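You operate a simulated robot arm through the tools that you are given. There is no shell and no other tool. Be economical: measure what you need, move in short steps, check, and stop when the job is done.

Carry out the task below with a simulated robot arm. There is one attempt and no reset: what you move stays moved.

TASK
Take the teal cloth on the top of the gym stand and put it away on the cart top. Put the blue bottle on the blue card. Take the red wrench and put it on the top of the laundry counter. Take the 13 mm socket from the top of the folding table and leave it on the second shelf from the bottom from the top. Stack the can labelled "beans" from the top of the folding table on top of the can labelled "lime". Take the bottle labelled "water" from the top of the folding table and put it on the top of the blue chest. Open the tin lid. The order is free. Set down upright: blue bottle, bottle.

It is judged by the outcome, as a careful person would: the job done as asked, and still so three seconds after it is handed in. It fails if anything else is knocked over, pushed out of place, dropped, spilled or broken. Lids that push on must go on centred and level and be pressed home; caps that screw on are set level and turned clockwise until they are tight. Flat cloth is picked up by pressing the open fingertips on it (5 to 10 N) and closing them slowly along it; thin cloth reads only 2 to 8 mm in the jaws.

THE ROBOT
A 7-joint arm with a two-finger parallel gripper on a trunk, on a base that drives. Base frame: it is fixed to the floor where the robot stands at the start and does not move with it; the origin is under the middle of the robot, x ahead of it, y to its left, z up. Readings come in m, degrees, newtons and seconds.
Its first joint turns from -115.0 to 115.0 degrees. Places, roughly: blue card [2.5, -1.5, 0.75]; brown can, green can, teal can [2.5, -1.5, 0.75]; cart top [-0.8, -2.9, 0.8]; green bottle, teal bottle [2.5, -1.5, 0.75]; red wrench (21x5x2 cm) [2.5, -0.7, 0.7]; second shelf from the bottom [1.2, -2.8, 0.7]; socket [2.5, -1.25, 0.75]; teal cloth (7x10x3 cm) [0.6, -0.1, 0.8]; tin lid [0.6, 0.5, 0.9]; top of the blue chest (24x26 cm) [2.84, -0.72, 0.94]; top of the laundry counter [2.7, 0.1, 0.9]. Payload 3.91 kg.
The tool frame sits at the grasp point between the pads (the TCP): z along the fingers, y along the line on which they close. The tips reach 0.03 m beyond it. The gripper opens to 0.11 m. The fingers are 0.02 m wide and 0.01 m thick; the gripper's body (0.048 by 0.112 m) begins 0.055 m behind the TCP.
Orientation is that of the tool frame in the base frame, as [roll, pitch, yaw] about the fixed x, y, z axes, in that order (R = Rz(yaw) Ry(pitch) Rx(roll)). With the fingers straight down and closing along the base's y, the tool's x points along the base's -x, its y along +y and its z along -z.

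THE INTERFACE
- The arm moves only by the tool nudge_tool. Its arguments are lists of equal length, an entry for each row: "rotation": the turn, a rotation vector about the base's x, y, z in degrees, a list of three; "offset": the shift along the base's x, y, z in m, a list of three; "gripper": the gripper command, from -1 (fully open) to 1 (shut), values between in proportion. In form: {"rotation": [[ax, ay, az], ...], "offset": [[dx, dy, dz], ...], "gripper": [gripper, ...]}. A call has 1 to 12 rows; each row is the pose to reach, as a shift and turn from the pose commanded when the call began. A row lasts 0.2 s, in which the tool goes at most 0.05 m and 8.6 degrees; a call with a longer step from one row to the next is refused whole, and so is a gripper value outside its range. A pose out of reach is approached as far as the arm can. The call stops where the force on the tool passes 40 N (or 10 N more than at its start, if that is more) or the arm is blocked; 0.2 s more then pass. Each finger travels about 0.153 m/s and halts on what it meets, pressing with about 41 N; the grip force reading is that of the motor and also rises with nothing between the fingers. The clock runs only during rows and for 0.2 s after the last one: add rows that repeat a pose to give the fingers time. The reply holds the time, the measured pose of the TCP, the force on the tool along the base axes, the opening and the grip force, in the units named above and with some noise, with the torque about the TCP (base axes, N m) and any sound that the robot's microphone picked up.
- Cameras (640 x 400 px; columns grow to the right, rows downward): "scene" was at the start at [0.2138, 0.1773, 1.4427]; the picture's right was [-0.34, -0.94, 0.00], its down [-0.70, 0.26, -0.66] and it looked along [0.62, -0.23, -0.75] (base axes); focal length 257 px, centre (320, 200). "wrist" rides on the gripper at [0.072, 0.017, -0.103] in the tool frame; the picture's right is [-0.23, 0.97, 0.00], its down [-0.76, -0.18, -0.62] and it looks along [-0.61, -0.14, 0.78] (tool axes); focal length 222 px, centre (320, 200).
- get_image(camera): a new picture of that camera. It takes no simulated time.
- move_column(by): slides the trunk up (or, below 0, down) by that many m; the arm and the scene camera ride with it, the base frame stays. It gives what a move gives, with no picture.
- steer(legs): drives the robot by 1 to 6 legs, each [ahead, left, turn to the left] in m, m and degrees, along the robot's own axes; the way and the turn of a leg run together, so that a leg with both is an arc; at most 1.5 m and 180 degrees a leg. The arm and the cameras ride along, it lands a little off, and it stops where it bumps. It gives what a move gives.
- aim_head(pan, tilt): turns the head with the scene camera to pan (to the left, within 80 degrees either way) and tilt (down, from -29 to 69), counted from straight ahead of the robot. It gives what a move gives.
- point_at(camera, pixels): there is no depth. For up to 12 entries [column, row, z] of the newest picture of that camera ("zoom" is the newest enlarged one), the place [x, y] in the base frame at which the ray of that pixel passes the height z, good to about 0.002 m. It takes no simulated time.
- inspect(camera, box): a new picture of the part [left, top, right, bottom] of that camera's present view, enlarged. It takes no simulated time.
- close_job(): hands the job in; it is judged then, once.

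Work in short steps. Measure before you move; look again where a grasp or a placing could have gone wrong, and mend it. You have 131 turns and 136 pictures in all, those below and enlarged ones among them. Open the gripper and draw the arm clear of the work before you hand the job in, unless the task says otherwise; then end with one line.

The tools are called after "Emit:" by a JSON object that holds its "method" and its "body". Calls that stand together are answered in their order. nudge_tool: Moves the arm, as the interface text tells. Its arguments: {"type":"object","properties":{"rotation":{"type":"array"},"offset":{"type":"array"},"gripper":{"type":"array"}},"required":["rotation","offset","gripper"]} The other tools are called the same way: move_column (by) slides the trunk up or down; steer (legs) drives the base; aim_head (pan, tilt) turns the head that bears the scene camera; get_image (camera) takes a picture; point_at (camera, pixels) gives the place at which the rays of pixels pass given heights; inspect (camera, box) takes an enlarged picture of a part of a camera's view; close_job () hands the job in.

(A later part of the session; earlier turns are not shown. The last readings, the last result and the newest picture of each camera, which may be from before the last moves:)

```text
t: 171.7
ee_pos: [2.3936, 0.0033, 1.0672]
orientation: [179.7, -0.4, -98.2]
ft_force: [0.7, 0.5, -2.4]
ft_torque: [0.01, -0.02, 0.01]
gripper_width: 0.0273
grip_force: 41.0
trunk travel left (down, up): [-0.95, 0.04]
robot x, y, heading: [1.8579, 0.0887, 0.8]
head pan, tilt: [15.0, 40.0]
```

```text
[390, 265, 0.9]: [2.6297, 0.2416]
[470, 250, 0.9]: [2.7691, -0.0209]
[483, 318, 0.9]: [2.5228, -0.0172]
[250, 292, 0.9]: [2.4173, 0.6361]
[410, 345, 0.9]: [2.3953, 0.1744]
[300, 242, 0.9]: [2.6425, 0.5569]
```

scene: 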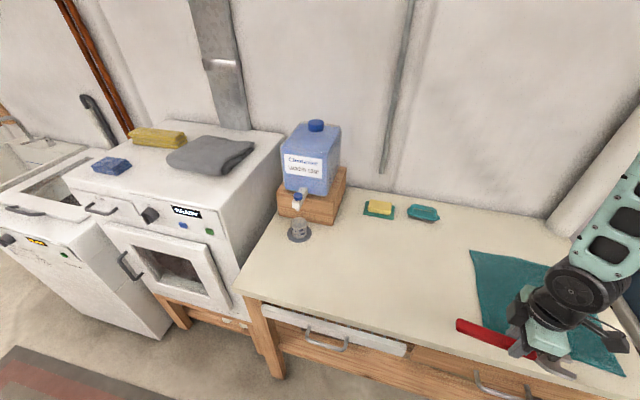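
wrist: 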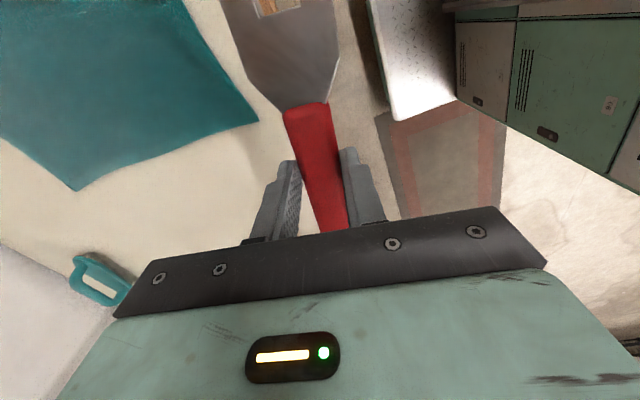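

I place the wrench at about (2.56, 0.24), clear of the mat.

Emit:
{"method": "nudge_tool", "body": {"rotation": [[0, 0, 0], [0, 0, 0], [0, 0, 0], [0, 0, 0], [0, 0, 0], [0, 0, 0], [0, 0, 0], [0, 0, 0], [0, 0, 0], [0, 0, 0], [0, 0, 0]], "offset": [[0.025, 0.035, 0], [0.05, 0.07, 0], [0.075, 0.105, 0], [0.1, 0.14, 0], [0.125, 0.175, 0], [0.15, 0.21, 0], [0.165, 0.237, -0.02], [0.165, 0.237, -0.06], [0.165, 0.237, -0.1], [0.165, 0.237, -0.12], [0.165, 0.237, -0.126]], "gripper": [1, 1, 1, 1, 1, 1, 1, 1, 1, 1, 1]}}

Emit:
{"method": "nudge_tool", "body": {"rotation": [[0, 0, 0], [0, 0, 0], [0, 0, 0]], "offset": [[0, 0, -0.002], [0, 0, -0.004], [0, 0, -0.006]], "gripper": [1, 1, 1]}}

```text
t: 174.1
ee_pos: [2.5598, 0.2418, 0.9407]
orientation: [179.7, -0.5, -98.2]
ft_force: [0.9, -0.3, -1.9]
ft_torque: [-0.01, 0.0, 0.04]
gripper_width: 0.0276
grip_force: 41.4
trunk travel left (down, up): [-0.95, 0.04]
robot x, y, heading: [1.8575, 0.0923, 1.2]
head pan, tilt: [15.0, 40.0]
```

```text
t: 174.9
ee_pos: [2.5586, 0.24, 0.9382]
orientation: [179.8, -0.4, -98.2]
ft_force: [-4.8, -3.0, 23.1]
ft_torque: [-0.46, 0.11, 0.11]
gripper_width: 0.0273
grip_force: 40.9
trunk travel left (down, up): [-0.95, 0.04]
robot x, y, heading: [1.8606, 0.0951, 0.9]
head pan, tilt: [15.0, 40.0]
```

Contact. I release, rise and verify.

Emit:
{"method": "nudge_tool", "body": {"rotation": [[0, 0, 0], [0, 0, 0], [0, 0, 0], [0, 0, 0], [0, 0, 0], [0, 0, 0], [0, 0, 0], [0, 0, 0]], "offset": [[0, 0, 0.003], [0, 0, 0.003], [0, 0, 0.02], [0, 0, 0.06], [0, 0, 0.1], [-0.03, -0.01, 0.13], [-0.07, -0.02, 0.15], [-0.11, -0.03, 0.17]], "gripper": [0.3, 0, 0, 0, 0, 0, 0, 0]}}

Emit:
{"method": "get_image", "body": {"camera": "wrist"}}

```text
t: 176.7
ee_pos: [2.4485, 0.2114, 1.1049]
orientation: [179.7, -0.4, -98.1]
ft_force: [0.8, 0.6, 0.0]
ft_torque: [-0.02, 0.03, 0.03]
gripper_width: 0.0548
grip_force: 0.1
trunk travel left (down, up): [-0.95, 0.04]
robot x, y, heading: [1.8567, 0.0914, 1.0]
head pan, tilt: [15.0, 40.0]
```

```text
36 pictures are left
```

wrist: 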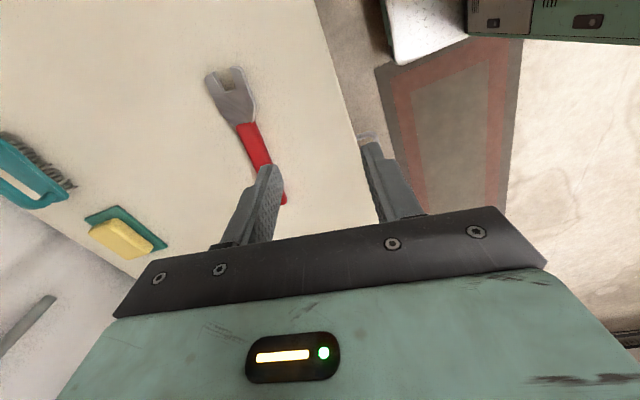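

Wrench is down. Next the cans: I retract, turn the gripper back to close along y, and slide right to the table's other end.

Emit:
{"method": "nudge_tool", "body": {"rotation": [[0, 0, -8.2], [0, 0, -16.4], [0, 0, -24.6], [0, 0, -32.8], [0, 0, -41], [0, 0, -49.2], [0, 0, -57.4], [0, 0, -65.6], [0, 0, -73.8], [0, 0, -82]], "offset": [[-0.01, -0.02, 0.01], [-0.02, -0.04, 0.02], [-0.03, -0.06, 0.03], [-0.04, -0.08, 0.04], [-0.05, -0.1, 0.05], [-0.06, -0.12, 0.06], [-0.07, -0.14, 0.06], [-0.08, -0.16, 0.06], [-0.09, -0.18, 0.06], [-0.1, -0.2, 0.06]], "gripper": [-0.2, -0.4, -0.6, -0.8, -1, -1, -1, -1, -1, -1]}}

Emit:
{"method": "steer", "body": {"legs": [[0, -1.0, 0], [0, -0.75, 0]]}}

Emit:
{"method": "aim_head", "body": {"pan": 0, "tilt": 45}}

Emit:
{"method": "get_image", "body": {"camera": "scene"}}

Emit:
{"method": "get_image", "body": {"camera": "wrist"}}

```text
t: 178.9
ee_pos: [2.3589, 0.012, 1.163]
orientation: [179.6, -0.5, 179.6]
ft_force: [-0.2, -0.4, -0.4]
ft_torque: [0.03, 0.0, 0.04]
gripper_width: 0.1102
grip_force: 0.0
out of reach, approached as far as the arm can: row 10
trunk travel left (down, up): [-0.95, 0.04]
robot x, y, heading: [1.8583, 0.0933, 1.2]
head pan, tilt: [15.0, 40.0]
```

```text
t: 187.7
ee_pos: [2.3845, -1.7388, 1.1636]
orientation: [179.7, -0.6, 179.6]
ft_force: [-0.5, -0.5, 0.7]
ft_torque: [0.02, 0.0, 0.02]
gripper_width: 0.1099
grip_force: 0.0
trunk travel left (down, up): [-0.95, 0.04]
robot x, y, heading: [1.8876, -1.6555, 0.8]
head pan, tilt: [15.0, 40.0]
```

```text
t: 188.5
ee_pos: [2.3853, -1.7403, 1.1647]
orientation: [179.7, -0.4, 179.5]
ft_force: [0.3, 0.6, 0.4]
ft_torque: [-0.04, 0.02, 0.01]
gripper_width: 0.11
grip_force: 0.0
trunk travel left (down, up): [-0.95, 0.04]
robot x, y, heading: [1.8815, -1.6611, 0.8]
head pan, tilt: [0.0, 45.0]
```

```text
35 pictures are left
```

scene: 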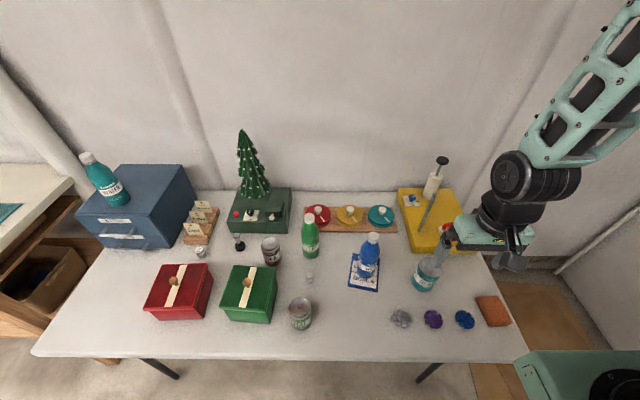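

```text
34 pictures are left
```

wrist: 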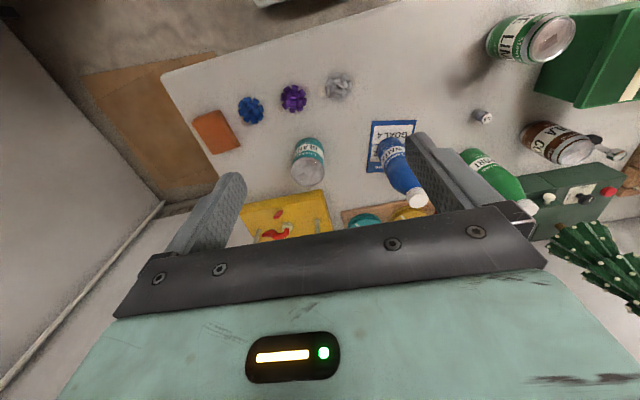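

Good overview. I zoom in on both cans to get tops and bases.

Emit:
{"method": "inspect", "body": {"camera": "wrist", "box": [270, 120, 350, 200]}}

Emit:
{"method": "inspect", "body": {"camera": "scene", "box": [270, 240, 450, 340]}}

```text
5.00 times, centred on (310, 160) of wrist
```

zoom: 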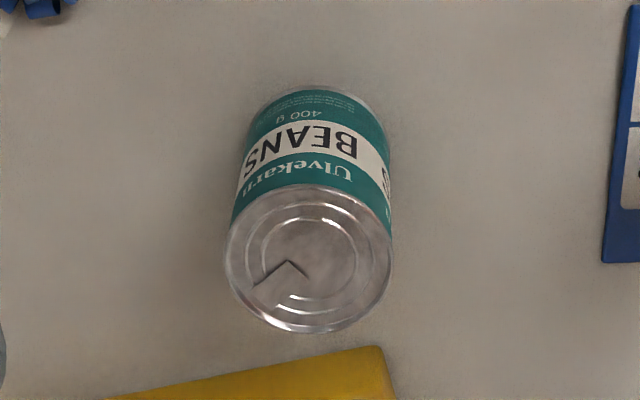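

```text
3.56 times, centred on (360, 290) of scene
```

zoom: 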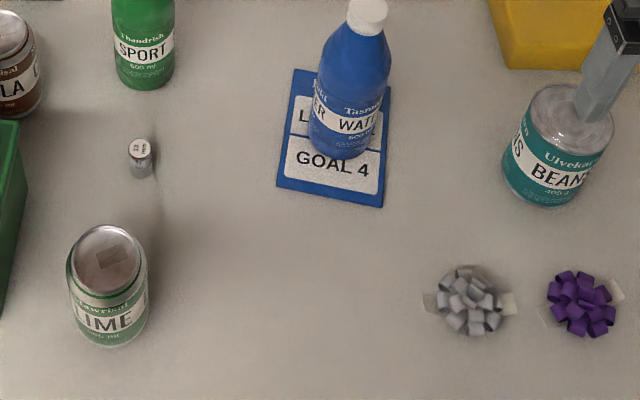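

Emit:
{"method": "point_at", "body": {"camera": "wrist", "pixels": [[307.8, 171.6, 0.84], [307.8, 171.6, 0.85], [307.8, 171.6, 0.86], [291.2, 171.6, 0.85], [324.6, 171.6, 0.85], [308, 138, 0.74], [548, 39, 0.86]]}}

Emit:
{"method": "point_at", "body": {"camera": "scene", "pixels": [[431, 267.5, 0.84], [431, 267.5, 0.86], [300.4, 307.4, 0.86], [300.4, 307.4, 0.87], [289.2, 307.4, 0.86], [311.7, 307.4, 0.86], [301, 331.3, 0.74], [421.8, 292, 0.74]]}}

```text
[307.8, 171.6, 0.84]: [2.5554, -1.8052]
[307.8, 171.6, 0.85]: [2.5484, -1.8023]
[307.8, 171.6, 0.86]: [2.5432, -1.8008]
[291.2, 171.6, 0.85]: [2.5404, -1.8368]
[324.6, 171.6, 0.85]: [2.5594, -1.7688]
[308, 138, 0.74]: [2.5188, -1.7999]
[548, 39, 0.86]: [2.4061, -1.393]
```

```text
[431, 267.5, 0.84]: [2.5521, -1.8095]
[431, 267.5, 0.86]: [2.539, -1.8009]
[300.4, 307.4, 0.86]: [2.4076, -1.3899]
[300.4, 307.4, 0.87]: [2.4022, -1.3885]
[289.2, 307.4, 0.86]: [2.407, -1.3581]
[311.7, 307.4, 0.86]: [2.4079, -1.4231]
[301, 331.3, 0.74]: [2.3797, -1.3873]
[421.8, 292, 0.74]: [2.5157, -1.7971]
```

Beans centre ≈(2.549, −1.804), top ≈0.85; lime centre ≈(2.408, −1.389). I move above the beans can.

Emit:
{"method": "nudge_tool", "body": {"rotation": [[0, 0, 0], [0, 0, 0], [0, 0, 0], [0, 0, 0], [0, 0, 0], [0, 0, 0], [0, 0, 0], [0, 0, 0]], "offset": [[0.035, -0.015, 0], [0.07, -0.03, 0], [0.105, -0.045, 0], [0.14, -0.06, -0.02], [0.164, -0.064, -0.06], [0.164, -0.064, -0.1], [0.164, -0.064, -0.145], [0.164, -0.064, -0.185]], "gripper": [-1, -1, -1, -1, -1, -1, -1, -1]}}

Emit:
{"method": "inspect", "body": {"camera": "wrist", "box": [180, 70, 440, 230]}}

Emit:
{"method": "point_at", "body": {"camera": "zoom", "pixels": [[320, 200, 0.85]]}}

```text
t: 190.3
ee_pos: [2.551, -1.8031, 0.9791]
orientation: [179.6, -0.4, 179.6]
ft_force: [-1.1, 0.5, -0.1]
ft_torque: [0.01, -0.04, -0.01]
gripper_width: 0.11
grip_force: 0.1
trunk travel left (down, up): [-0.95, 0.04]
robot x, y, heading: [1.8817, -1.6572, 0.6]
head pan, tilt: [0.0, 45.0]
```

```text
2.46 times, centred on (310, 150) of wrist
```

zoom: 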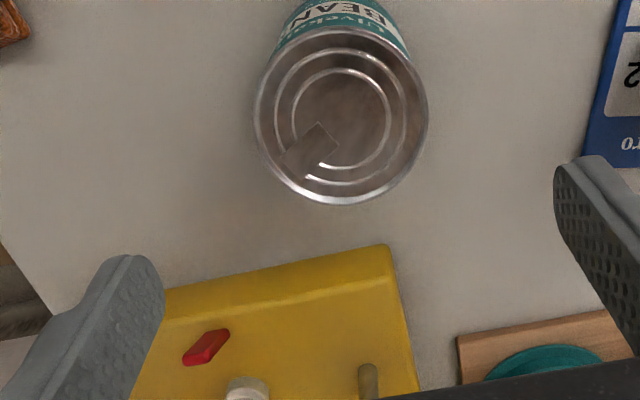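

```text
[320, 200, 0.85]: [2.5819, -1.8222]
```

Emit:
{"method": "point_at", "body": {"camera": "zoom", "pixels": [[340, 115, 0.84], [340, 115, 0.85], [340, 115, 0.86], [254, 115, 0.85], [428, 115, 0.85]]}}

```text
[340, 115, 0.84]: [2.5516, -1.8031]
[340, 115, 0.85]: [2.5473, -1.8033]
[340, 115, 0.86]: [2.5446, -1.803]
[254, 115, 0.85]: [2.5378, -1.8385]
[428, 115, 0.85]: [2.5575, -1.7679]
```

Aligned. I descend to z 0.83 and close on the can.

Emit:
{"method": "nudge_tool", "body": {"rotation": [[0, 0, 0], [0, 0, 0], [0, 0, 0], [0, 0, 0], [0, 0, 0], [0, 0, 0], [0, 0, 0], [0, 0, 0]], "offset": [[-0.003, 0, -0.045], [-0.003, 0, -0.09], [-0.003, 0, -0.13], [-0.003, 0, -0.149], [-0.003, 0, -0.149], [-0.003, 0, -0.149], [-0.003, 0, -0.149], [-0.003, 0, -0.149]], "gripper": [-1, -1, -1, -1, -0.6, -0.3, 0.3, 1]}}

Emit:
{"method": "nudge_tool", "body": {"rotation": [[0, 0, 0], [0, 0, 0], [0, 0, 0], [0, 0, 0], [0, 0, 0], [0, 0, 0], [0, 0, 0]], "offset": [[0, 0, 0.01], [0, 0, 0.04], [0, 0, 0.08], [0, 0, 0.12], [0, 0, 0.16], [0, 0, 0.2], [-0.02, 0.02, 0.24]], "gripper": [1, 1, 1, 1, 1, 1, 1]}}

Emit:
{"method": "get_image", "body": {"camera": "wrist"}}

```text
t: 192.1
ee_pos: [2.5463, -1.8014, 0.8291]
orientation: [179.7, -0.6, 179.6]
ft_force: [-0.5, -1.3, -0.3]
ft_torque: [-0.2, -0.01, 0.03]
gripper_width: 0.072
grip_force: 41.7
trunk travel left (down, up): [-0.95, 0.04]
robot x, y, heading: [1.8854, -1.6582, 1.1]
head pan, tilt: [0.0, 45.0]
```

```text
t: 193.7
ee_pos: [2.5258, -1.7834, 1.0678]
orientation: [179.7, -0.6, 179.6]
ft_force: [0.6, -0.2, -4.8]
ft_torque: [0.03, 0.02, -0.01]
gripper_width: 0.0724
grip_force: 40.4
trunk travel left (down, up): [-0.95, 0.04]
robot x, y, heading: [1.8855, -1.6562, 0.7]
head pan, tilt: [0.0, 45.0]
```

```text
30 pictures are left
```

wrist: 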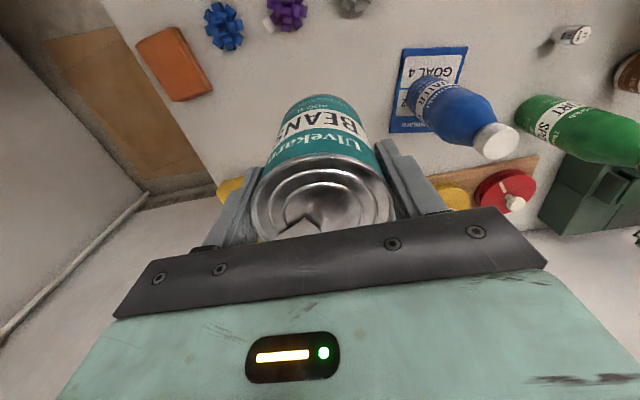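

Beans held (7.2 cm). I carry it along a path in front of the blue bottle to above the lime can.

Emit:
{"method": "nudge_tool", "body": {"rotation": [[0, 0, 0], [0, 0, 0], [0, 0, 0], [0, 0, 0], [0, 0, 0], [0, 0, 0], [0, 0, 0], [0, 0, 0], [0, 0, 0], [0, 0, 0], [0, 0, 0], [0, 0, 0]], "offset": [[-0.03, 0.015, 0.02], [-0.06, 0.04, 0.03], [-0.09, 0.07, 0.03], [-0.11, 0.105, 0.03], [-0.118, 0.145, 0.03], [-0.118, 0.185, 0.03], [-0.118, 0.225, 0.03], [-0.118, 0.265, 0.03], [-0.118, 0.305, 0.03], [-0.118, 0.345, 0.03], [-0.118, 0.38, 0.02], [-0.118, 0.394, 0]], "gripper": [1, 1, 1, 1, 1, 1, 1, 1, 1, 1, 1, 1]}}

Emit:
{"method": "get_image", "body": {"camera": "wrist"}}

Emit:
{"method": "get_image", "body": {"camera": "scene"}}

```text
t: 196.3
ee_pos: [2.4086, -1.3882, 1.0693]
orientation: [179.7, -0.6, 179.6]
ft_force: [-0.7, -1.1, -3.6]
ft_torque: [0.03, 0.01, 0.0]
gripper_width: 0.0721
grip_force: 40.9
trunk travel left (down, up): [-0.95, 0.04]
robot x, y, heading: [1.8867, -1.6555, 0.7]
head pan, tilt: [0.0, 45.0]
```

```text
29 pictures are left
```

wrist: 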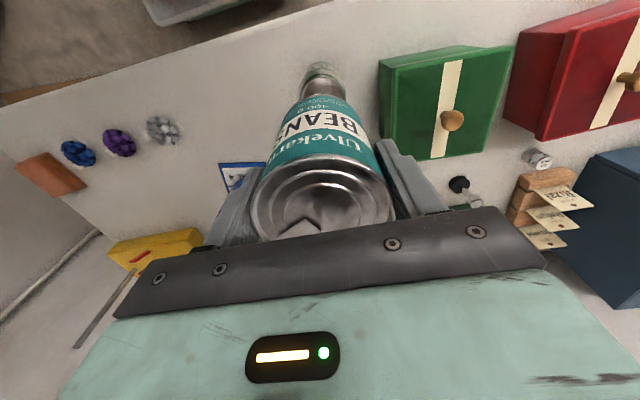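

```text
28 pictures are left
```

scene: 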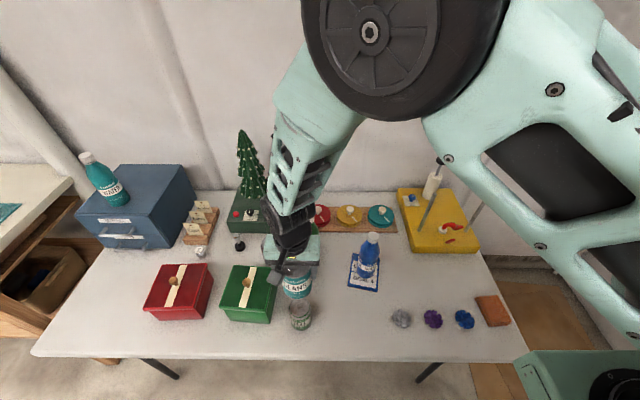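

Aligned by numbers. I lower to ~1.8 cm above the lime top and check alignment.

Emit:
{"method": "nudge_tool", "body": {"rotation": [[0, 0, 0], [0, 0, 0], [0, 0, 0], [0, 0, 0]], "offset": [[0, 0, -0.04], [0, 0, -0.075], [0, 0, -0.095], [0, 0, -0.1]], "gripper": [1, 1, 1, 1]}}

Emit:
{"method": "inspect", "body": {"camera": "scene", "box": [250, 250, 350, 340]}}

Emit:
{"method": "inspect", "body": {"camera": "wrist", "box": [240, 40, 400, 240]}}

```text
t: 197.3
ee_pos: [2.4086, -1.3881, 0.969]
orientation: [179.6, -0.6, 179.6]
ft_force: [0.5, -0.1, -4.8]
ft_torque: [-0.01, 0.04, 0.0]
gripper_width: 0.0723
grip_force: 40.9
trunk travel left (down, up): [-0.95, 0.04]
robot x, y, heading: [1.8862, -1.6576, 0.8]
head pan, tilt: [0.0, 45.0]
```

```text
4.44 times, centred on (300, 295) of scene
```

zoom: 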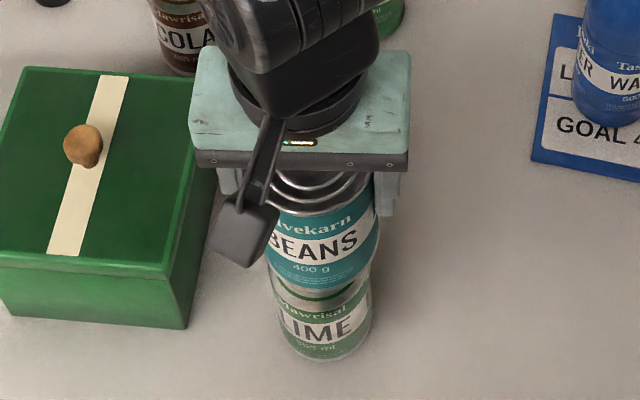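

```text
2.00 times, centred on (320, 140) of wrist
```

zoom: 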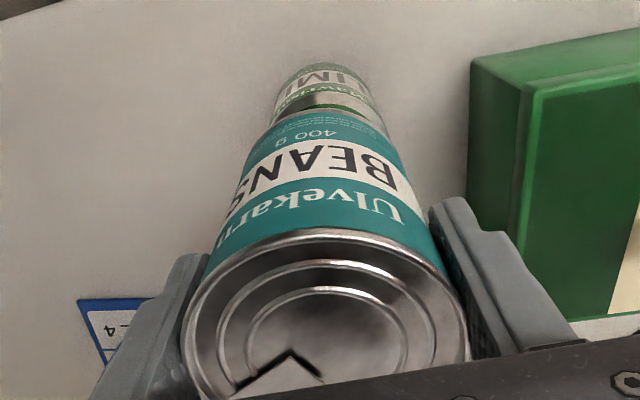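

The cans are aligned. I lower slowly to contact.

Emit:
{"method": "nudge_tool", "body": {"rotation": [[0, 0, 0], [0, 0, 0], [0, 0, 0], [0, 0, 0], [0, 0, 0]], "offset": [[0, 0, -0.006], [0, 0, -0.011], [0, 0, -0.014], [0, 0, -0.016], [0, 0, -0.018]], "gripper": [1, 1, 1, 1, 1]}}

```text
t: 198.5
ee_pos: [2.4082, -1.3878, 0.9522]
orientation: [179.6, -0.5, 179.6]
ft_force: [0.5, 0.0, -4.7]
ft_torque: [0.02, 0.04, -0.03]
gripper_width: 0.072
grip_force: 41.4
trunk travel left (down, up): [-0.95, 0.04]
robot x, y, heading: [1.8881, -1.6543, 0.6]
head pan, tilt: [0.0, 45.0]
```

Emit:
{"method": "nudge_tool", "body": {"rotation": [[0, 0, 0], [0, 0, 0], [0, 0, 0]], "offset": [[0, 0, -0.002], [0, 0, -0.003], [0, 0, -0.004]], "gripper": [1, 1, 1]}}

```text
t: 199.3
ee_pos: [2.4085, -1.389, 0.949]
orientation: [179.5, -0.5, 179.7]
ft_force: [-0.6, -3.9, 35.8]
ft_torque: [-1.13, -0.19, 0.14]
gripper_width: 0.0721
grip_force: 41.3
trunk travel left (down, up): [-0.95, 0.04]
robot x, y, heading: [1.8856, -1.6563, 0.9]
head pan, tilt: [0.0, 45.0]
```

Contact on the lime can. I ease up 2 mm, open slowly, and rise straight.

Emit:
{"method": "nudge_tool", "body": {"rotation": [[0, 0, 0], [0, 0, 0], [0, 0, 0], [0, 0, 0], [0, 0, 0], [0, 0, 0], [0, 0, 0], [0, 0, 0], [0, 0, 0], [0, 0, 0]], "offset": [[0, 0, 0.002], [0, 0, 0.003], [0, 0, 0.003], [0, 0, 0.003], [0, 0, 0.003], [0, 0, 0.02], [0, 0, 0.05], [0, 0, 0.09], [0, 0, 0.13], [0, 0, 0.17]], "gripper": [0.6, -0.35, -0.45, -0.55, -0.7, -0.7, -0.7, -0.7, -0.7, -0.7]}}

Emit:
{"method": "inspect", "body": {"camera": "scene", "box": [230, 230, 390, 340]}}

Emit:
{"method": "get_image", "body": {"camera": "wrist"}}

```text
t: 201.5
ee_pos: [2.4077, -1.3901, 1.1197]
orientation: [179.8, -0.6, 179.6]
ft_force: [0.4, 0.6, 0.2]
ft_torque: [-0.02, 0.0, -0.01]
gripper_width: 0.0935
grip_force: 0.1
trunk travel left (down, up): [-0.95, 0.04]
robot x, y, heading: [1.8834, -1.6528, 0.8]
head pan, tilt: [0.0, 45.0]
```

```text
3.64 times, centred on (310, 285) of scene
```

zoom: 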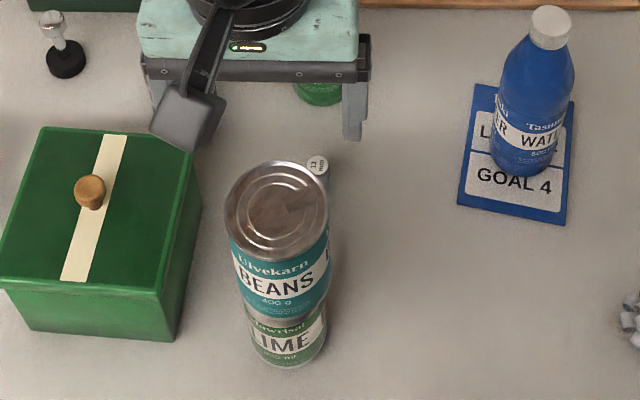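

```text
24 pictures are left
```

wrist: 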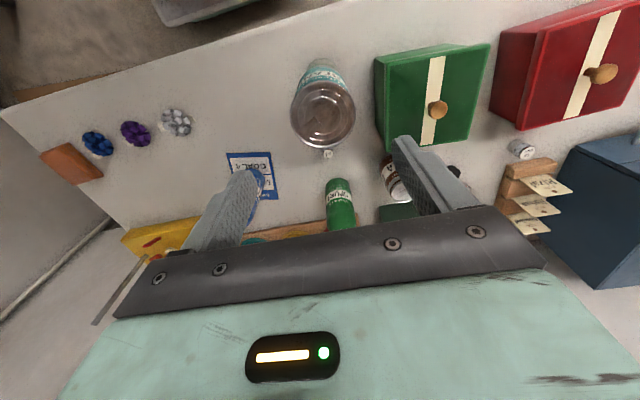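

Beans is stacked on lime. For the socket (≈2.554, −1.405) the wrist camera must not hit the stack, so I shift the base right 0.25 m and rotate the gripper 90° (camera to −y).

Emit:
{"method": "steer", "body": {"legs": [[0, -0.25, 0]]}}

Emit:
{"method": "nudge_tool", "body": {"rotation": [[0, 0, 8.2], [0, 0, 16.4], [0, 0, 24.6], [0, 0, 32.8], [0, 0, 41], [0, 0, 49.2], [0, 0, 57.4], [0, 0, 65.6], [0, 0, 73.8], [0, 0, 82], [0, 0, 90]], "offset": [[0.014, 0.022, 0], [0.028, 0.044, 0], [0.042, 0.066, 0], [0.056, 0.088, 0], [0.07, 0.11, 0], [0.084, 0.132, 0], [0.098, 0.154, 0], [0.112, 0.176, 0], [0.126, 0.198, 0], [0.14, 0.22, 0], [0.146, 0.235, 0]], "gripper": [-0.7, -0.6, -0.5, -0.4, -0.3, -0.2, -0.1, 0, 0, 0, 0]}}

Emit:
{"method": "get_image", "body": {"camera": "wrist"}}

```text
t: 203.3
ee_pos: [2.4123, -1.6397, 1.1176]
orientation: [179.7, -0.6, 179.5]
ft_force: [0.2, 0.2, -0.5]
ft_torque: [0.0, 0.03, 0.03]
gripper_width: 0.0933
grip_force: 0.1
trunk travel left (down, up): [-0.95, 0.04]
robot x, y, heading: [1.8863, -1.904, 0.8]
head pan, tilt: [0.0, 45.0]
```

```text
t: 205.7
ee_pos: [2.5314, -1.4409, 1.1242]
orientation: [179.7, -0.6, -90.4]
ft_force: [-0.6, 0.5, 0.1]
ft_torque: [-0.06, -0.1, -0.01]
gripper_width: 0.055
grip_force: 0.0
out of reach, approached as far as the arm can: row 10, 11
trunk travel left (down, up): [-0.95, 0.04]
robot x, y, heading: [1.8845, -1.903, 0.6]
head pan, tilt: [0.0, 45.0]
```

```text
23 pictures are left
```

wrist: 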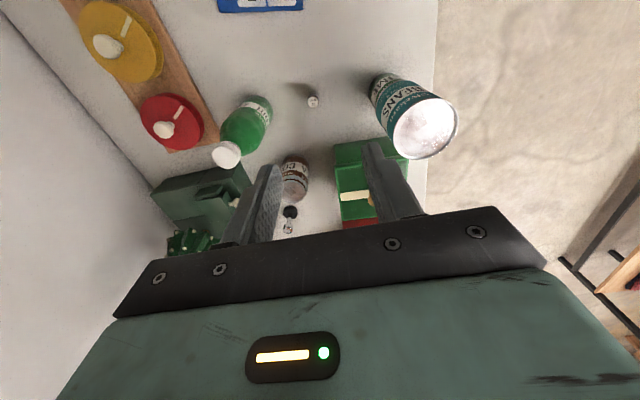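

Emit:
{"method": "inspect", "body": {"camera": "wrist", "box": [280, 80, 350, 124]}}

Emit:
{"method": "point_at", "body": {"camera": "wrist", "pixels": [[313, 102, 0.775], [313, 102, 0.785], [313, 102, 0.76], [309, 96, 0.742]]}}

```text
9.09 times, centred on (315, 102) of wrist
```

zoom: 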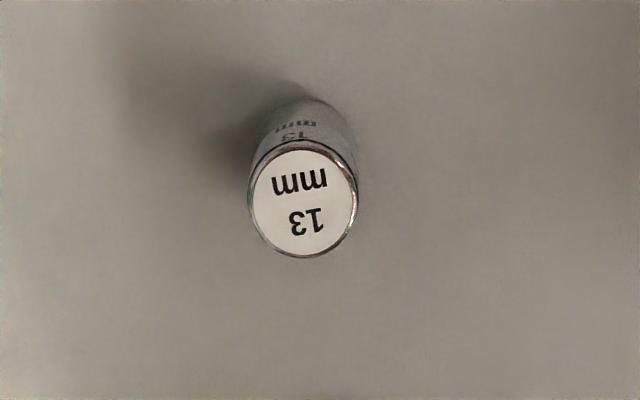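

```text
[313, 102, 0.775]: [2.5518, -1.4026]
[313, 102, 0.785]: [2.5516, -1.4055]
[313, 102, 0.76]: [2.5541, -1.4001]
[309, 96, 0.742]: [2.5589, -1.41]
```

Socket at ≈(2.552, −1.406). I lower to z≈0.92 first (better reach) and see where the tool lands.

Emit:
{"method": "nudge_tool", "body": {"rotation": [[0, 0, 0], [0, 0, 0], [0, 0, 0], [0, 0, 0], [0, 0, 0], [0, 0, 0]], "offset": [[0, 0, -0.04], [0, 0, -0.08], [0, 0, -0.12], [0, 0, -0.16], [0, 0, -0.2], [0, 0, -0.2]], "gripper": [0, 0, 0, 0, 0, 0]}}

Emit:
{"method": "get_image", "body": {"camera": "wrist"}}

Emit:
{"method": "get_image", "body": {"camera": "scene"}}

```text
t: 207.1
ee_pos: [2.5168, -1.474, 0.943]
orientation: [179.6, -0.6, -90.6]
ft_force: [0.0, -0.2, -0.4]
ft_torque: [-0.01, -0.01, -0.01]
gripper_width: 0.0549
grip_force: 0.1
out of reach, approached as far as the arm can: row 1, 2, 3, 4, 5, 6
trunk travel left (down, up): [-0.95, 0.04]
robot x, y, heading: [1.8889, -1.9082, 0.8]
head pan, tilt: [0.0, 45.0]
```

```text
21 pictures are left
```

wrist: 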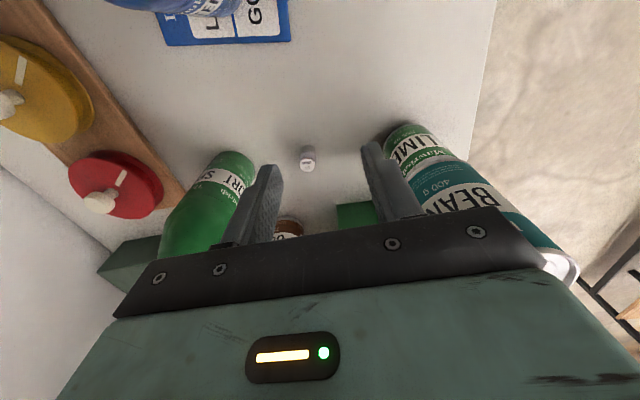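

```text
20 pictures are left
```

scene: 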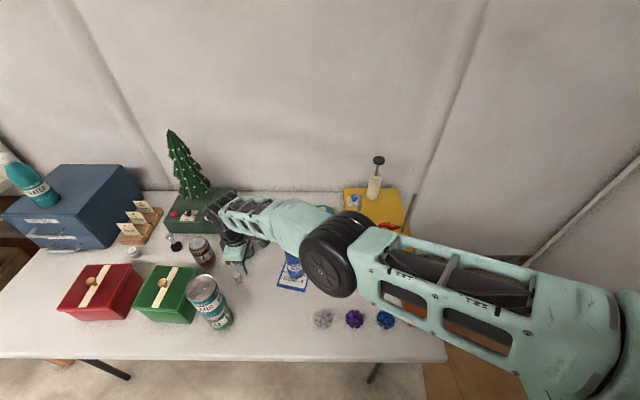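

The high trunk limits low reach, and the forearm is near the blue bottle. I raise the tool and retract first.

Emit:
{"method": "nudge_tool", "body": {"rotation": [[0, 0, 0], [0, 0, 0], [0, 0, 0], [0, 0, 0], [0, 0, 0], [0, 0, 0], [0, 0, 0]], "offset": [[0, 0, 0.04], [0, 0, 0.08], [0, 0, 0.12], [-0.01, -0.01, 0.16], [-0.03, -0.02, 0.2], [-0.06, -0.02, 0.23], [-0.1, -0.02, 0.25]], "gripper": [0, 0, 0, 0, 0, 0, 0]}}

Emit:
{"method": "steer", "body": {"legs": [[0, 0.15, 0]]}}

Emit:
{"method": "move_column", "body": {"by": -0.13}}

Emit:
{"method": "get_image", "body": {"camera": "scene"}}

```text
t: 208.7
ee_pos: [2.4164, -1.4954, 1.1939]
orientation: [179.7, -0.5, -90.6]
ft_force: [0.8, 0.5, -0.6]
ft_torque: [0.03, 0.01, 0.03]
gripper_width: 0.0551
grip_force: 0.1
trunk travel left (down, up): [-0.95, 0.04]
robot x, y, heading: [1.8881, -1.903, 0.9]
head pan, tilt: [0.0, 45.0]
```

```text
t: 210.1
ee_pos: [2.4147, -1.346, 1.1951]
orientation: [179.7, -0.5, -90.7]
ft_force: [0.5, 0.1, 0.7]
ft_torque: [0.0, -0.04, 0.04]
gripper_width: 0.0549
grip_force: 0.1
trunk travel left (down, up): [-0.95, 0.04]
robot x, y, heading: [1.8873, -1.754, 0.9]
head pan, tilt: [0.0, 45.0]
```

```text
t: 211.7
ee_pos: [2.4155, -1.346, 1.0641]
orientation: [179.7, -0.5, -90.6]
ft_force: [-0.1, -1.0, -0.5]
ft_torque: [0.0, 0.0, 0.0]
gripper_width: 0.055
grip_force: 0.2
trunk travel left (down, up): [-0.82, 0.17]
robot x, y, heading: [1.8867, -1.7562, 0.5]
head pan, tilt: [0.0, 45.0]
```

```text
19 pictures are left
```

scene: 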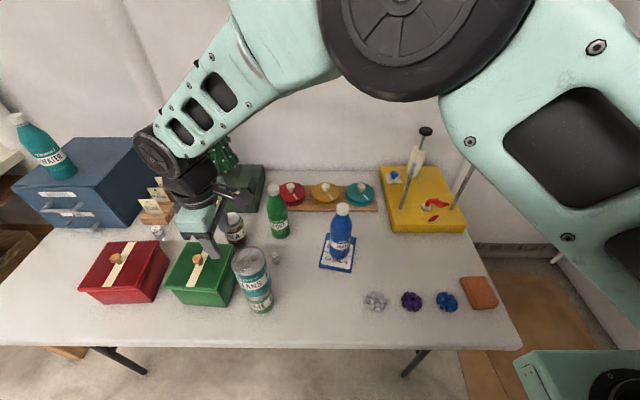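

Now the forearm is high. I move over the socket at (2.552, −1.406) and lower to z≈0.88.

Emit:
{"method": "nudge_tool", "body": {"rotation": [[0, 0, 0], [0, 0, 0], [0, 0, 0], [0, 0, 0], [0, 0, 0], [0, 0, 0], [0, 0, 0], [0, 0, 0]], "offset": [[0.035, -0.015, 0.01], [0.07, -0.03, 0.01], [0.105, -0.045, 0.01], [0.1365, -0.06, 0.0], [0.1365, -0.06, -0.045], [0.1365, -0.06, -0.09], [0.1365, -0.06, -0.135], [0.1365, -0.06, -0.18]], "gripper": [0, 0, 0, 0, 0, 0, 0, 0]}}

Emit:
{"method": "get_image", "body": {"camera": "wrist"}}

```text
t: 213.5
ee_pos: [2.5513, -1.4064, 0.8828]
orientation: [179.7, -0.4, -90.5]
ft_force: [-0.4, 1.0, 0.5]
ft_torque: [0.04, 0.0, -0.02]
gripper_width: 0.0551
grip_force: 0.1
trunk travel left (down, up): [-0.82, 0.17]
robot x, y, heading: [1.8875, -1.7595, 0.5]
head pan, tilt: [0.0, 45.0]
```

```text
18 pictures are left
```

wrist: 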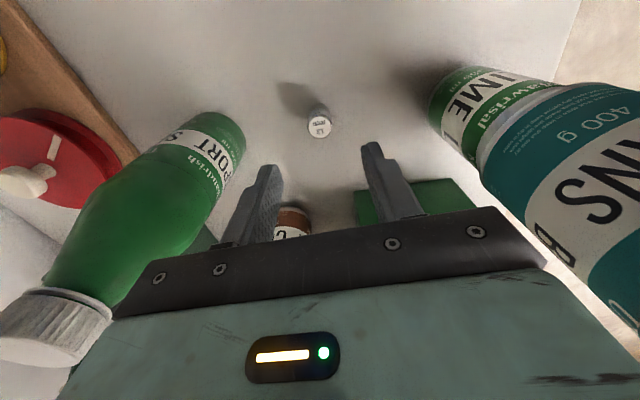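

Emit:
{"method": "point_at", "body": {"camera": "wrist", "pixels": [[319.5, 128, 0.77], [319.5, 128, 0.78], [319.5, 128, 0.79], [319.5, 105, 0.745], [225, 115, 0.76], [432, 105, 0.76], [90, 310, 0.95], [540, 230, 0.96]]}}

```text
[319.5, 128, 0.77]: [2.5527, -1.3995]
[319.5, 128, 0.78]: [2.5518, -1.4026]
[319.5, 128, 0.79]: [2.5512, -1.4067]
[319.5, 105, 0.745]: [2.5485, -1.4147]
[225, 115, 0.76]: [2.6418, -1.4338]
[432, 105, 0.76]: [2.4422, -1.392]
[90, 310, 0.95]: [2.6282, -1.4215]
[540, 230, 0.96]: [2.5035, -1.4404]
```

Aligned on the socket. I descend to z≈0.783 and close.

Emit:
{"method": "nudge_tool", "body": {"rotation": [[0, 0, 0], [0, 0, 0], [0, 0, 0], [0, 0, 0], [0, 0, 0], [0, 0, 0], [0, 0, 0], [0, 0, 0]], "offset": [[0, 0.001, -0.04], [0, 0.001, -0.075], [0, 0.001, -0.095], [0, 0.001, -0.1], [0, 0.001, -0.1], [0, 0.001, -0.1], [0, 0.001, -0.1], [0, 0.001, -0.1]], "gripper": [0, 0, 0, 0, 0.3, 0.6, 1, 1]}}

Emit:
{"method": "nudge_tool", "body": {"rotation": [[0, 0, 0], [0, 0, 0], [0, 0, 0], [0, 0, 0], [0, 0, 0], [0, 0, 0], [0, 0, 0], [0, 0, 0]], "offset": [[0, 0, 0.02], [0, 0, 0.06], [0, 0, 0.1], [0, 0, 0.14], [0, 0, 0.18], [0, 0, 0.22], [0, 0, 0.26], [0, 0, 0.29]], "gripper": [1, 1, 1, 1, 1, 1, 1, 1]}}

Emit:
{"method": "get_image", "body": {"camera": "wrist"}}

```text
t: 215.3
ee_pos: [2.5506, -1.4057, 0.7835]
orientation: [179.8, -0.7, -90.7]
ft_force: [0.9, -0.7, 1.0]
ft_torque: [-0.01, -0.02, 0.01]
gripper_width: 0.0217
grip_force: 40.9
trunk travel left (down, up): [-0.82, 0.17]
robot x, y, heading: [1.8879, -1.7601, 0.6]
head pan, tilt: [0.0, 45.0]
```

```text
t: 217.1
ee_pos: [2.5511, -1.4062, 1.0735]
orientation: [179.6, -0.5, -90.7]
ft_force: [-0.5, 0.0, -0.4]
ft_torque: [-0.05, 0.02, 0.01]
gripper_width: 0.0215
grip_force: 41.0
trunk travel left (down, up): [-0.82, 0.17]
robot x, y, heading: [1.8855, -1.7546, 0.7]
head pan, tilt: [0.0, 45.0]
```

```text
17 pictures are left
```

wrist: 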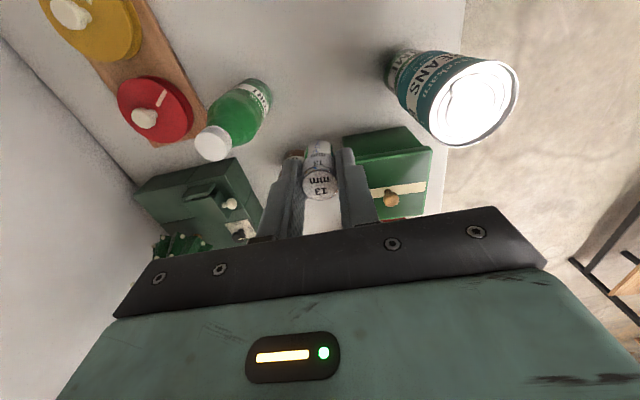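

Socket held (2.15 cm). I retract the arm, back away from the table, turn to the shelf, and look.

Emit:
{"method": "nudge_tool", "body": {"rotation": [[0, 0, 0], [0, 0, 0], [0, 0, 0], [0, 0, 0], [0, 0, 0], [0, 0, 0], [0, 0, 0]], "offset": [[-0.02, -0.03, 0.02], [-0.05, -0.06, 0.04], [-0.08, -0.09, 0.06], [-0.11, -0.12, 0.08], [-0.14, -0.15, 0.08], [-0.17, -0.18, 0.08], [-0.2, -0.21, 0.08]], "gripper": [1, 1, 1, 1, 1, 1, 1]}}

Emit:
{"method": "steer", "body": {"legs": [[-0.65, 0, 0], [0, 0, -90]]}}

Emit:
{"method": "aim_head", "body": {"pan": 15, "tilt": 35}}

Emit:
{"method": "get_image", "body": {"camera": "scene"}}

```text
t: 218.7
ee_pos: [2.351, -1.6148, 1.1553]
orientation: [179.7, -0.5, -90.6]
ft_force: [0.4, 0.5, -1.4]
ft_torque: [-0.04, 0.06, 0.01]
gripper_width: 0.022
grip_force: 41.3
trunk travel left (down, up): [-0.82, 0.17]
robot x, y, heading: [1.8908, -1.7579, 0.4]
head pan, tilt: [0.0, 45.0]
```

```text
t: 226.1
ee_pos: [1.3798, -2.2288, 1.1539]
orientation: [179.7, -0.5, 179.2]
ft_force: [-0.1, -0.5, 0.0]
ft_torque: [0.02, -0.03, -0.01]
gripper_width: 0.0219
grip_force: 40.6
trunk travel left (down, up): [-0.82, 0.17]
robot x, y, heading: [1.2403, -1.7637, -89.8]
head pan, tilt: [0.0, 45.0]
```

```text
t: 226.9
ee_pos: [1.38, -2.2294, 1.1555]
orientation: [179.7, -0.6, 179.2]
ft_force: [-1.1, 0.6, -0.6]
ft_torque: [-0.01, -0.02, -0.03]
gripper_width: 0.022
grip_force: 41.1
trunk travel left (down, up): [-0.82, 0.17]
robot x, y, heading: [1.2385, -1.7627, -89.6]
head pan, tilt: [15.0, 35.0]
```

```text
16 pictures are left
```

scene: 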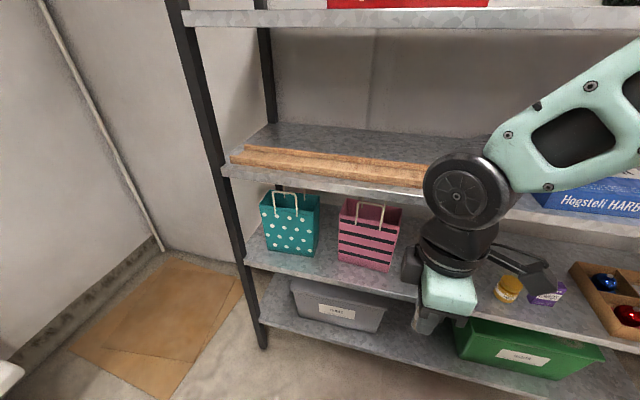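

Emit:
{"method": "point_at", "body": {"camera": "scene", "pixels": [[300, 272, 0.7], [400, 298, 0.7], [300, 185, 1.1], [300, 185, 1.2], [300, 185, 1.15], [390, 271, 0.7], [506, 303, 0.7], [480, 288, 0.7], [395, 245, 0.7], [600, 342, 0.7]]}}

Emit:
{"method": "inspect", "body": {"camera": "scene", "box": [320, 180, 640, 380]}}

```text
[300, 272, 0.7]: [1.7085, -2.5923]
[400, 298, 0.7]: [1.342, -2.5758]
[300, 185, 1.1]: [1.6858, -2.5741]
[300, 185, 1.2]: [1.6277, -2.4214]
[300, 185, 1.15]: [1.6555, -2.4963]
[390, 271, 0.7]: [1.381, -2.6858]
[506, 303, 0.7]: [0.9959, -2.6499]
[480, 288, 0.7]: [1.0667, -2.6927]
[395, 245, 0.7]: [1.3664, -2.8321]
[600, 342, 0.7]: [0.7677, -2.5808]
```

```text
2.00 times, centred on (480, 280) of scene
```

zoom: 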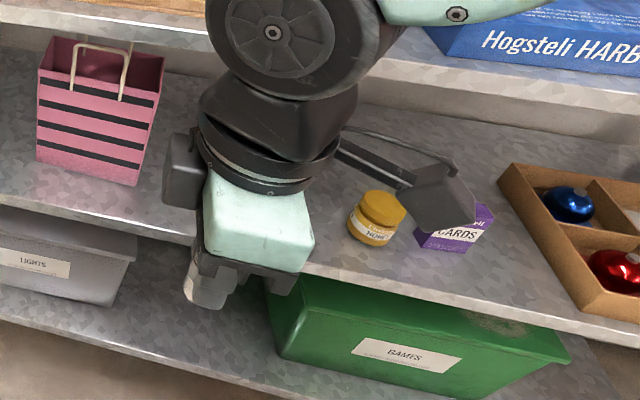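

Second shelf: z≈0.70, front edge y≈−2.58; the shelf above is at ≈1.09. Free spot around x≈1.2 between the pink basket and the jar. I lower the trunk 0.3 m so the forearm comes in flatter, go 0.08 m ahead, and centre the tool in x.

Emit:
{"method": "move_column", "body": {"by": -0.3}}

Emit:
{"method": "steer", "body": {"legs": [[0.08, 0, 0]]}}

Emit:
{"method": "nudge_tool", "body": {"rotation": [[0, 0, 0], [0, 0, 0], [0, 0, 0], [0, 0, 0], [0, 0, 0]], "offset": [[-0.04, 0, 0], [-0.08, 0, 0], [-0.12, 0, 0], [-0.15, -0.02, 0], [-0.17, -0.05, 0]], "gripper": [1, 1, 1, 1, 1]}}

Emit:
{"method": "aim_head", "body": {"pan": 0, "tilt": 30}}

Emit:
{"method": "get_image", "body": {"camera": "scene"}}

Emit:
{"method": "get_image", "body": {"camera": "wrist"}}

```text
t: 229.9
ee_pos: [1.3796, -2.2294, 0.8549]
orientation: [179.6, -0.7, 179.2]
ft_force: [-0.3, 0.5, -0.8]
ft_torque: [0.01, 0.01, -0.02]
gripper_width: 0.0221
grip_force: 41.2
trunk travel left (down, up): [-0.52, 0.47]
robot x, y, heading: [1.2361, -1.7687, -89.8]
head pan, tilt: [15.0, 35.0]
```

```text
t: 230.9
ee_pos: [1.3804, -2.3107, 0.8555]
orientation: [179.7, -0.5, 179.1]
ft_force: [-0.7, -0.7, -1.0]
ft_torque: [0.01, 0.0, 0.0]
gripper_width: 0.0219
grip_force: 42.0
trunk travel left (down, up): [-0.52, 0.47]
robot x, y, heading: [1.2389, -1.8409, -89.5]
head pan, tilt: [15.0, 35.0]
```

```text
t: 232.2
ee_pos: [1.2101, -2.3597, 0.8543]
orientation: [179.6, -0.5, 179.2]
ft_force: [0.3, 0.3, -0.9]
ft_torque: [-0.01, 0.03, -0.02]
gripper_width: 0.022
grip_force: 40.9
trunk travel left (down, up): [-0.52, 0.47]
robot x, y, heading: [1.2426, -1.8509, -89.7]
head pan, tilt: [15.0, 35.0]
```

```text
t: 232.9
ee_pos: [1.2095, -2.3604, 0.8555]
orientation: [179.6, -0.6, 179.2]
ft_force: [0.2, 0.3, -1.0]
ft_torque: [0.01, 0.0, 0.01]
gripper_width: 0.0218
grip_force: 41.0
trunk travel left (down, up): [-0.52, 0.47]
robot x, y, heading: [1.24, -1.8461, -89.2]
head pan, tilt: [0.0, 30.0]
```

```text
14 pictures are left
```

scene: 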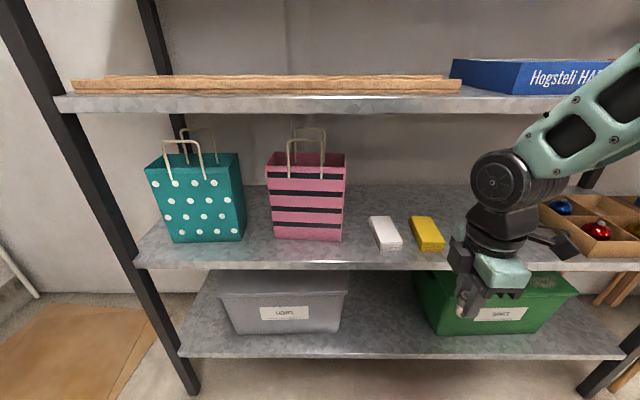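

```text
13 pictures are left
```

wrist: 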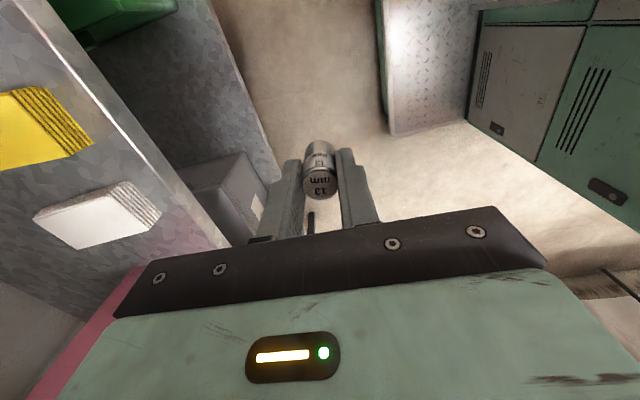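

More items are visible: a white and a yellow folded item. I measure the front strip.

Emit:
{"method": "point_at", "body": {"camera": "scene", "pixels": [[300, 262, 0.7], [384, 250, 0.71], [403, 247, 0.7], [420, 251, 0.7], [445, 249, 0.7], [342, 241, 0.7], [355, 225, 0.7], [370, 218, 0.72], [430, 262, 0.7]]}}

Emit:
{"method": "inspect", "body": {"camera": "scene", "box": [320, 170, 620, 350]}}

```text
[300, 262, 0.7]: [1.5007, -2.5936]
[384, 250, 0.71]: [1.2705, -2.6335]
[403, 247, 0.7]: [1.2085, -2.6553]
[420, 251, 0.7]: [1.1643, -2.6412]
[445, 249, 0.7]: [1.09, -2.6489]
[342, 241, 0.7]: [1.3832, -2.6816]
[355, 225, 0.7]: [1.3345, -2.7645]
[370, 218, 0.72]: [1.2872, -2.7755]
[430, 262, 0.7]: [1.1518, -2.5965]
```

```text
2.13 times, centred on (470, 260) of scene
```

zoom: 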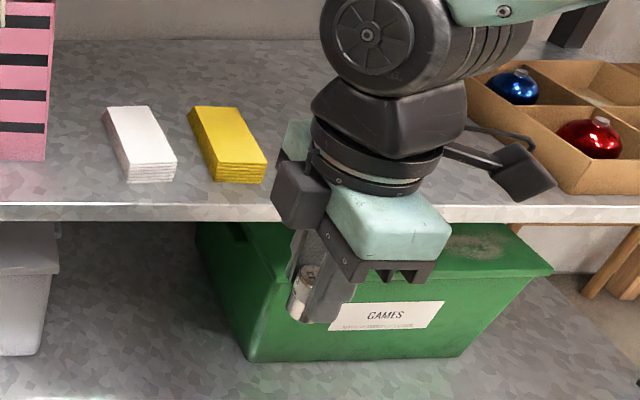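

Free gap x 1.285–1.385 between white item and pink bag. I lower to z≈0.775 in front of the shelf at x=1.325, then go in to y≈−2.52 and check.

Emit:
{"method": "nudge_tool", "body": {"rotation": [[0, 0, 0], [0, 0, 0], [0, 0, 0], [0, 0, 0], [0, 0, 0], [0, 0, 0], [0, 0, 0], [0, 0, 0]], "offset": [[0.03, 0, -0.02], [0.06, 0, -0.04], [0.09, 0, -0.06], [0.115, 0, -0.08], [0.115, -0.04, -0.08], [0.115, -0.08, -0.08], [0.115, -0.12, -0.08], [0.115, -0.16, -0.08]], "gripper": [1, 1, 1, 1, 1, 1, 1, 1]}}

Emit:
{"method": "get_image", "body": {"camera": "scene"}}

```text
t: 234.7
ee_pos: [1.3249, -2.5204, 0.775]
orientation: [179.6, -0.6, 179.2]
ft_force: [-0.9, -0.3, -0.7]
ft_torque: [0.0, 0.03, -0.02]
gripper_width: 0.0217
grip_force: 41.0
trunk travel left (down, up): [-0.52, 0.47]
robot x, y, heading: [1.2417, -1.8479, -89.3]
head pan, tilt: [0.0, 30.0]
```

```text
11 pictures are left
```

scene: 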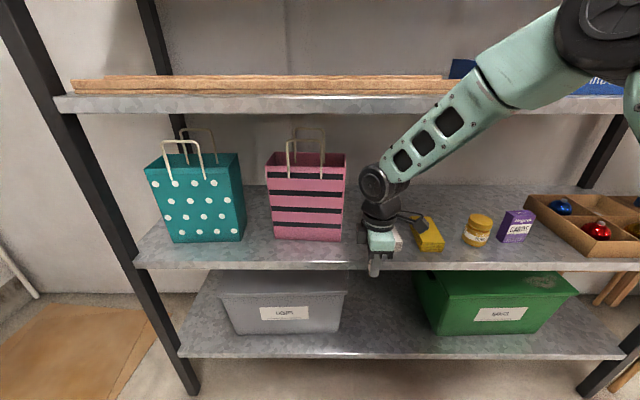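

The forearm slopes up close to the shelf above. I back out, lower the trunk another 0.15 m while raising the tool equally, so the forearm is flatter, and re-enter.

Emit:
{"method": "nudge_tool", "body": {"rotation": [[0, 0, 0], [0, 0, 0], [0, 0, 0]], "offset": [[0, 0.04, 0], [0, 0.08, 0], [0, 0.12, 0]], "gripper": [1, 1, 1]}}

Emit:
{"method": "move_column", "body": {"by": -0.15}}

Emit:
{"method": "nudge_tool", "body": {"rotation": [[0, 0, 0], [0, 0, 0], [0, 0, 0], [0, 0, 0], [0, 0, 0], [0, 0, 0], [0, 0, 0]], "offset": [[0, 0, 0.04], [0, 0, 0.08], [0, 0, 0.12], [0, 0, 0.15], [0, -0.04, 0.15], [0, -0.08, 0.15], [0, -0.12, 0.15]], "gripper": [1, 1, 1, 1, 1, 1, 1]}}

Emit:
{"method": "get_image", "body": {"camera": "scene"}}

```text
t: 235.5
ee_pos: [1.326, -2.3998, 0.7739]
orientation: [179.7, -0.5, 179.2]
ft_force: [0.4, 0.7, -0.9]
ft_torque: [-0.01, -0.01, 0.0]
gripper_width: 0.0219
grip_force: 40.9
trunk travel left (down, up): [-0.52, 0.47]
robot x, y, heading: [1.24, -1.8466, -89.6]
head pan, tilt: [0.0, 30.0]
```

```text
t: 237.3
ee_pos: [1.3261, -2.4005, 0.625]
orientation: [179.7, -0.5, 179.2]
ft_force: [0.1, -0.2, -0.9]
ft_torque: [-0.02, -0.01, 0.01]
gripper_width: 0.0216
grip_force: 41.4
trunk travel left (down, up): [-0.37, 0.62]
robot x, y, heading: [1.2376, -1.8463, -89.6]
head pan, tilt: [0.0, 30.0]
```

```text
t: 238.9
ee_pos: [1.3252, -2.521, 0.7752]
orientation: [179.7, -0.4, 179.1]
ft_force: [-1.0, 1.1, -0.8]
ft_torque: [-0.03, 0.07, 0.01]
gripper_width: 0.0218
grip_force: 40.5
trunk travel left (down, up): [-0.37, 0.62]
robot x, y, heading: [1.2415, -1.8479, -89.8]
head pan, tilt: [0.0, 30.0]
```

```text
10 pictures are left
```

scene: 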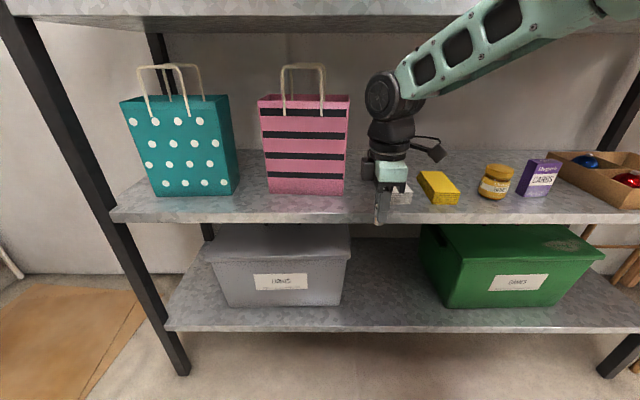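

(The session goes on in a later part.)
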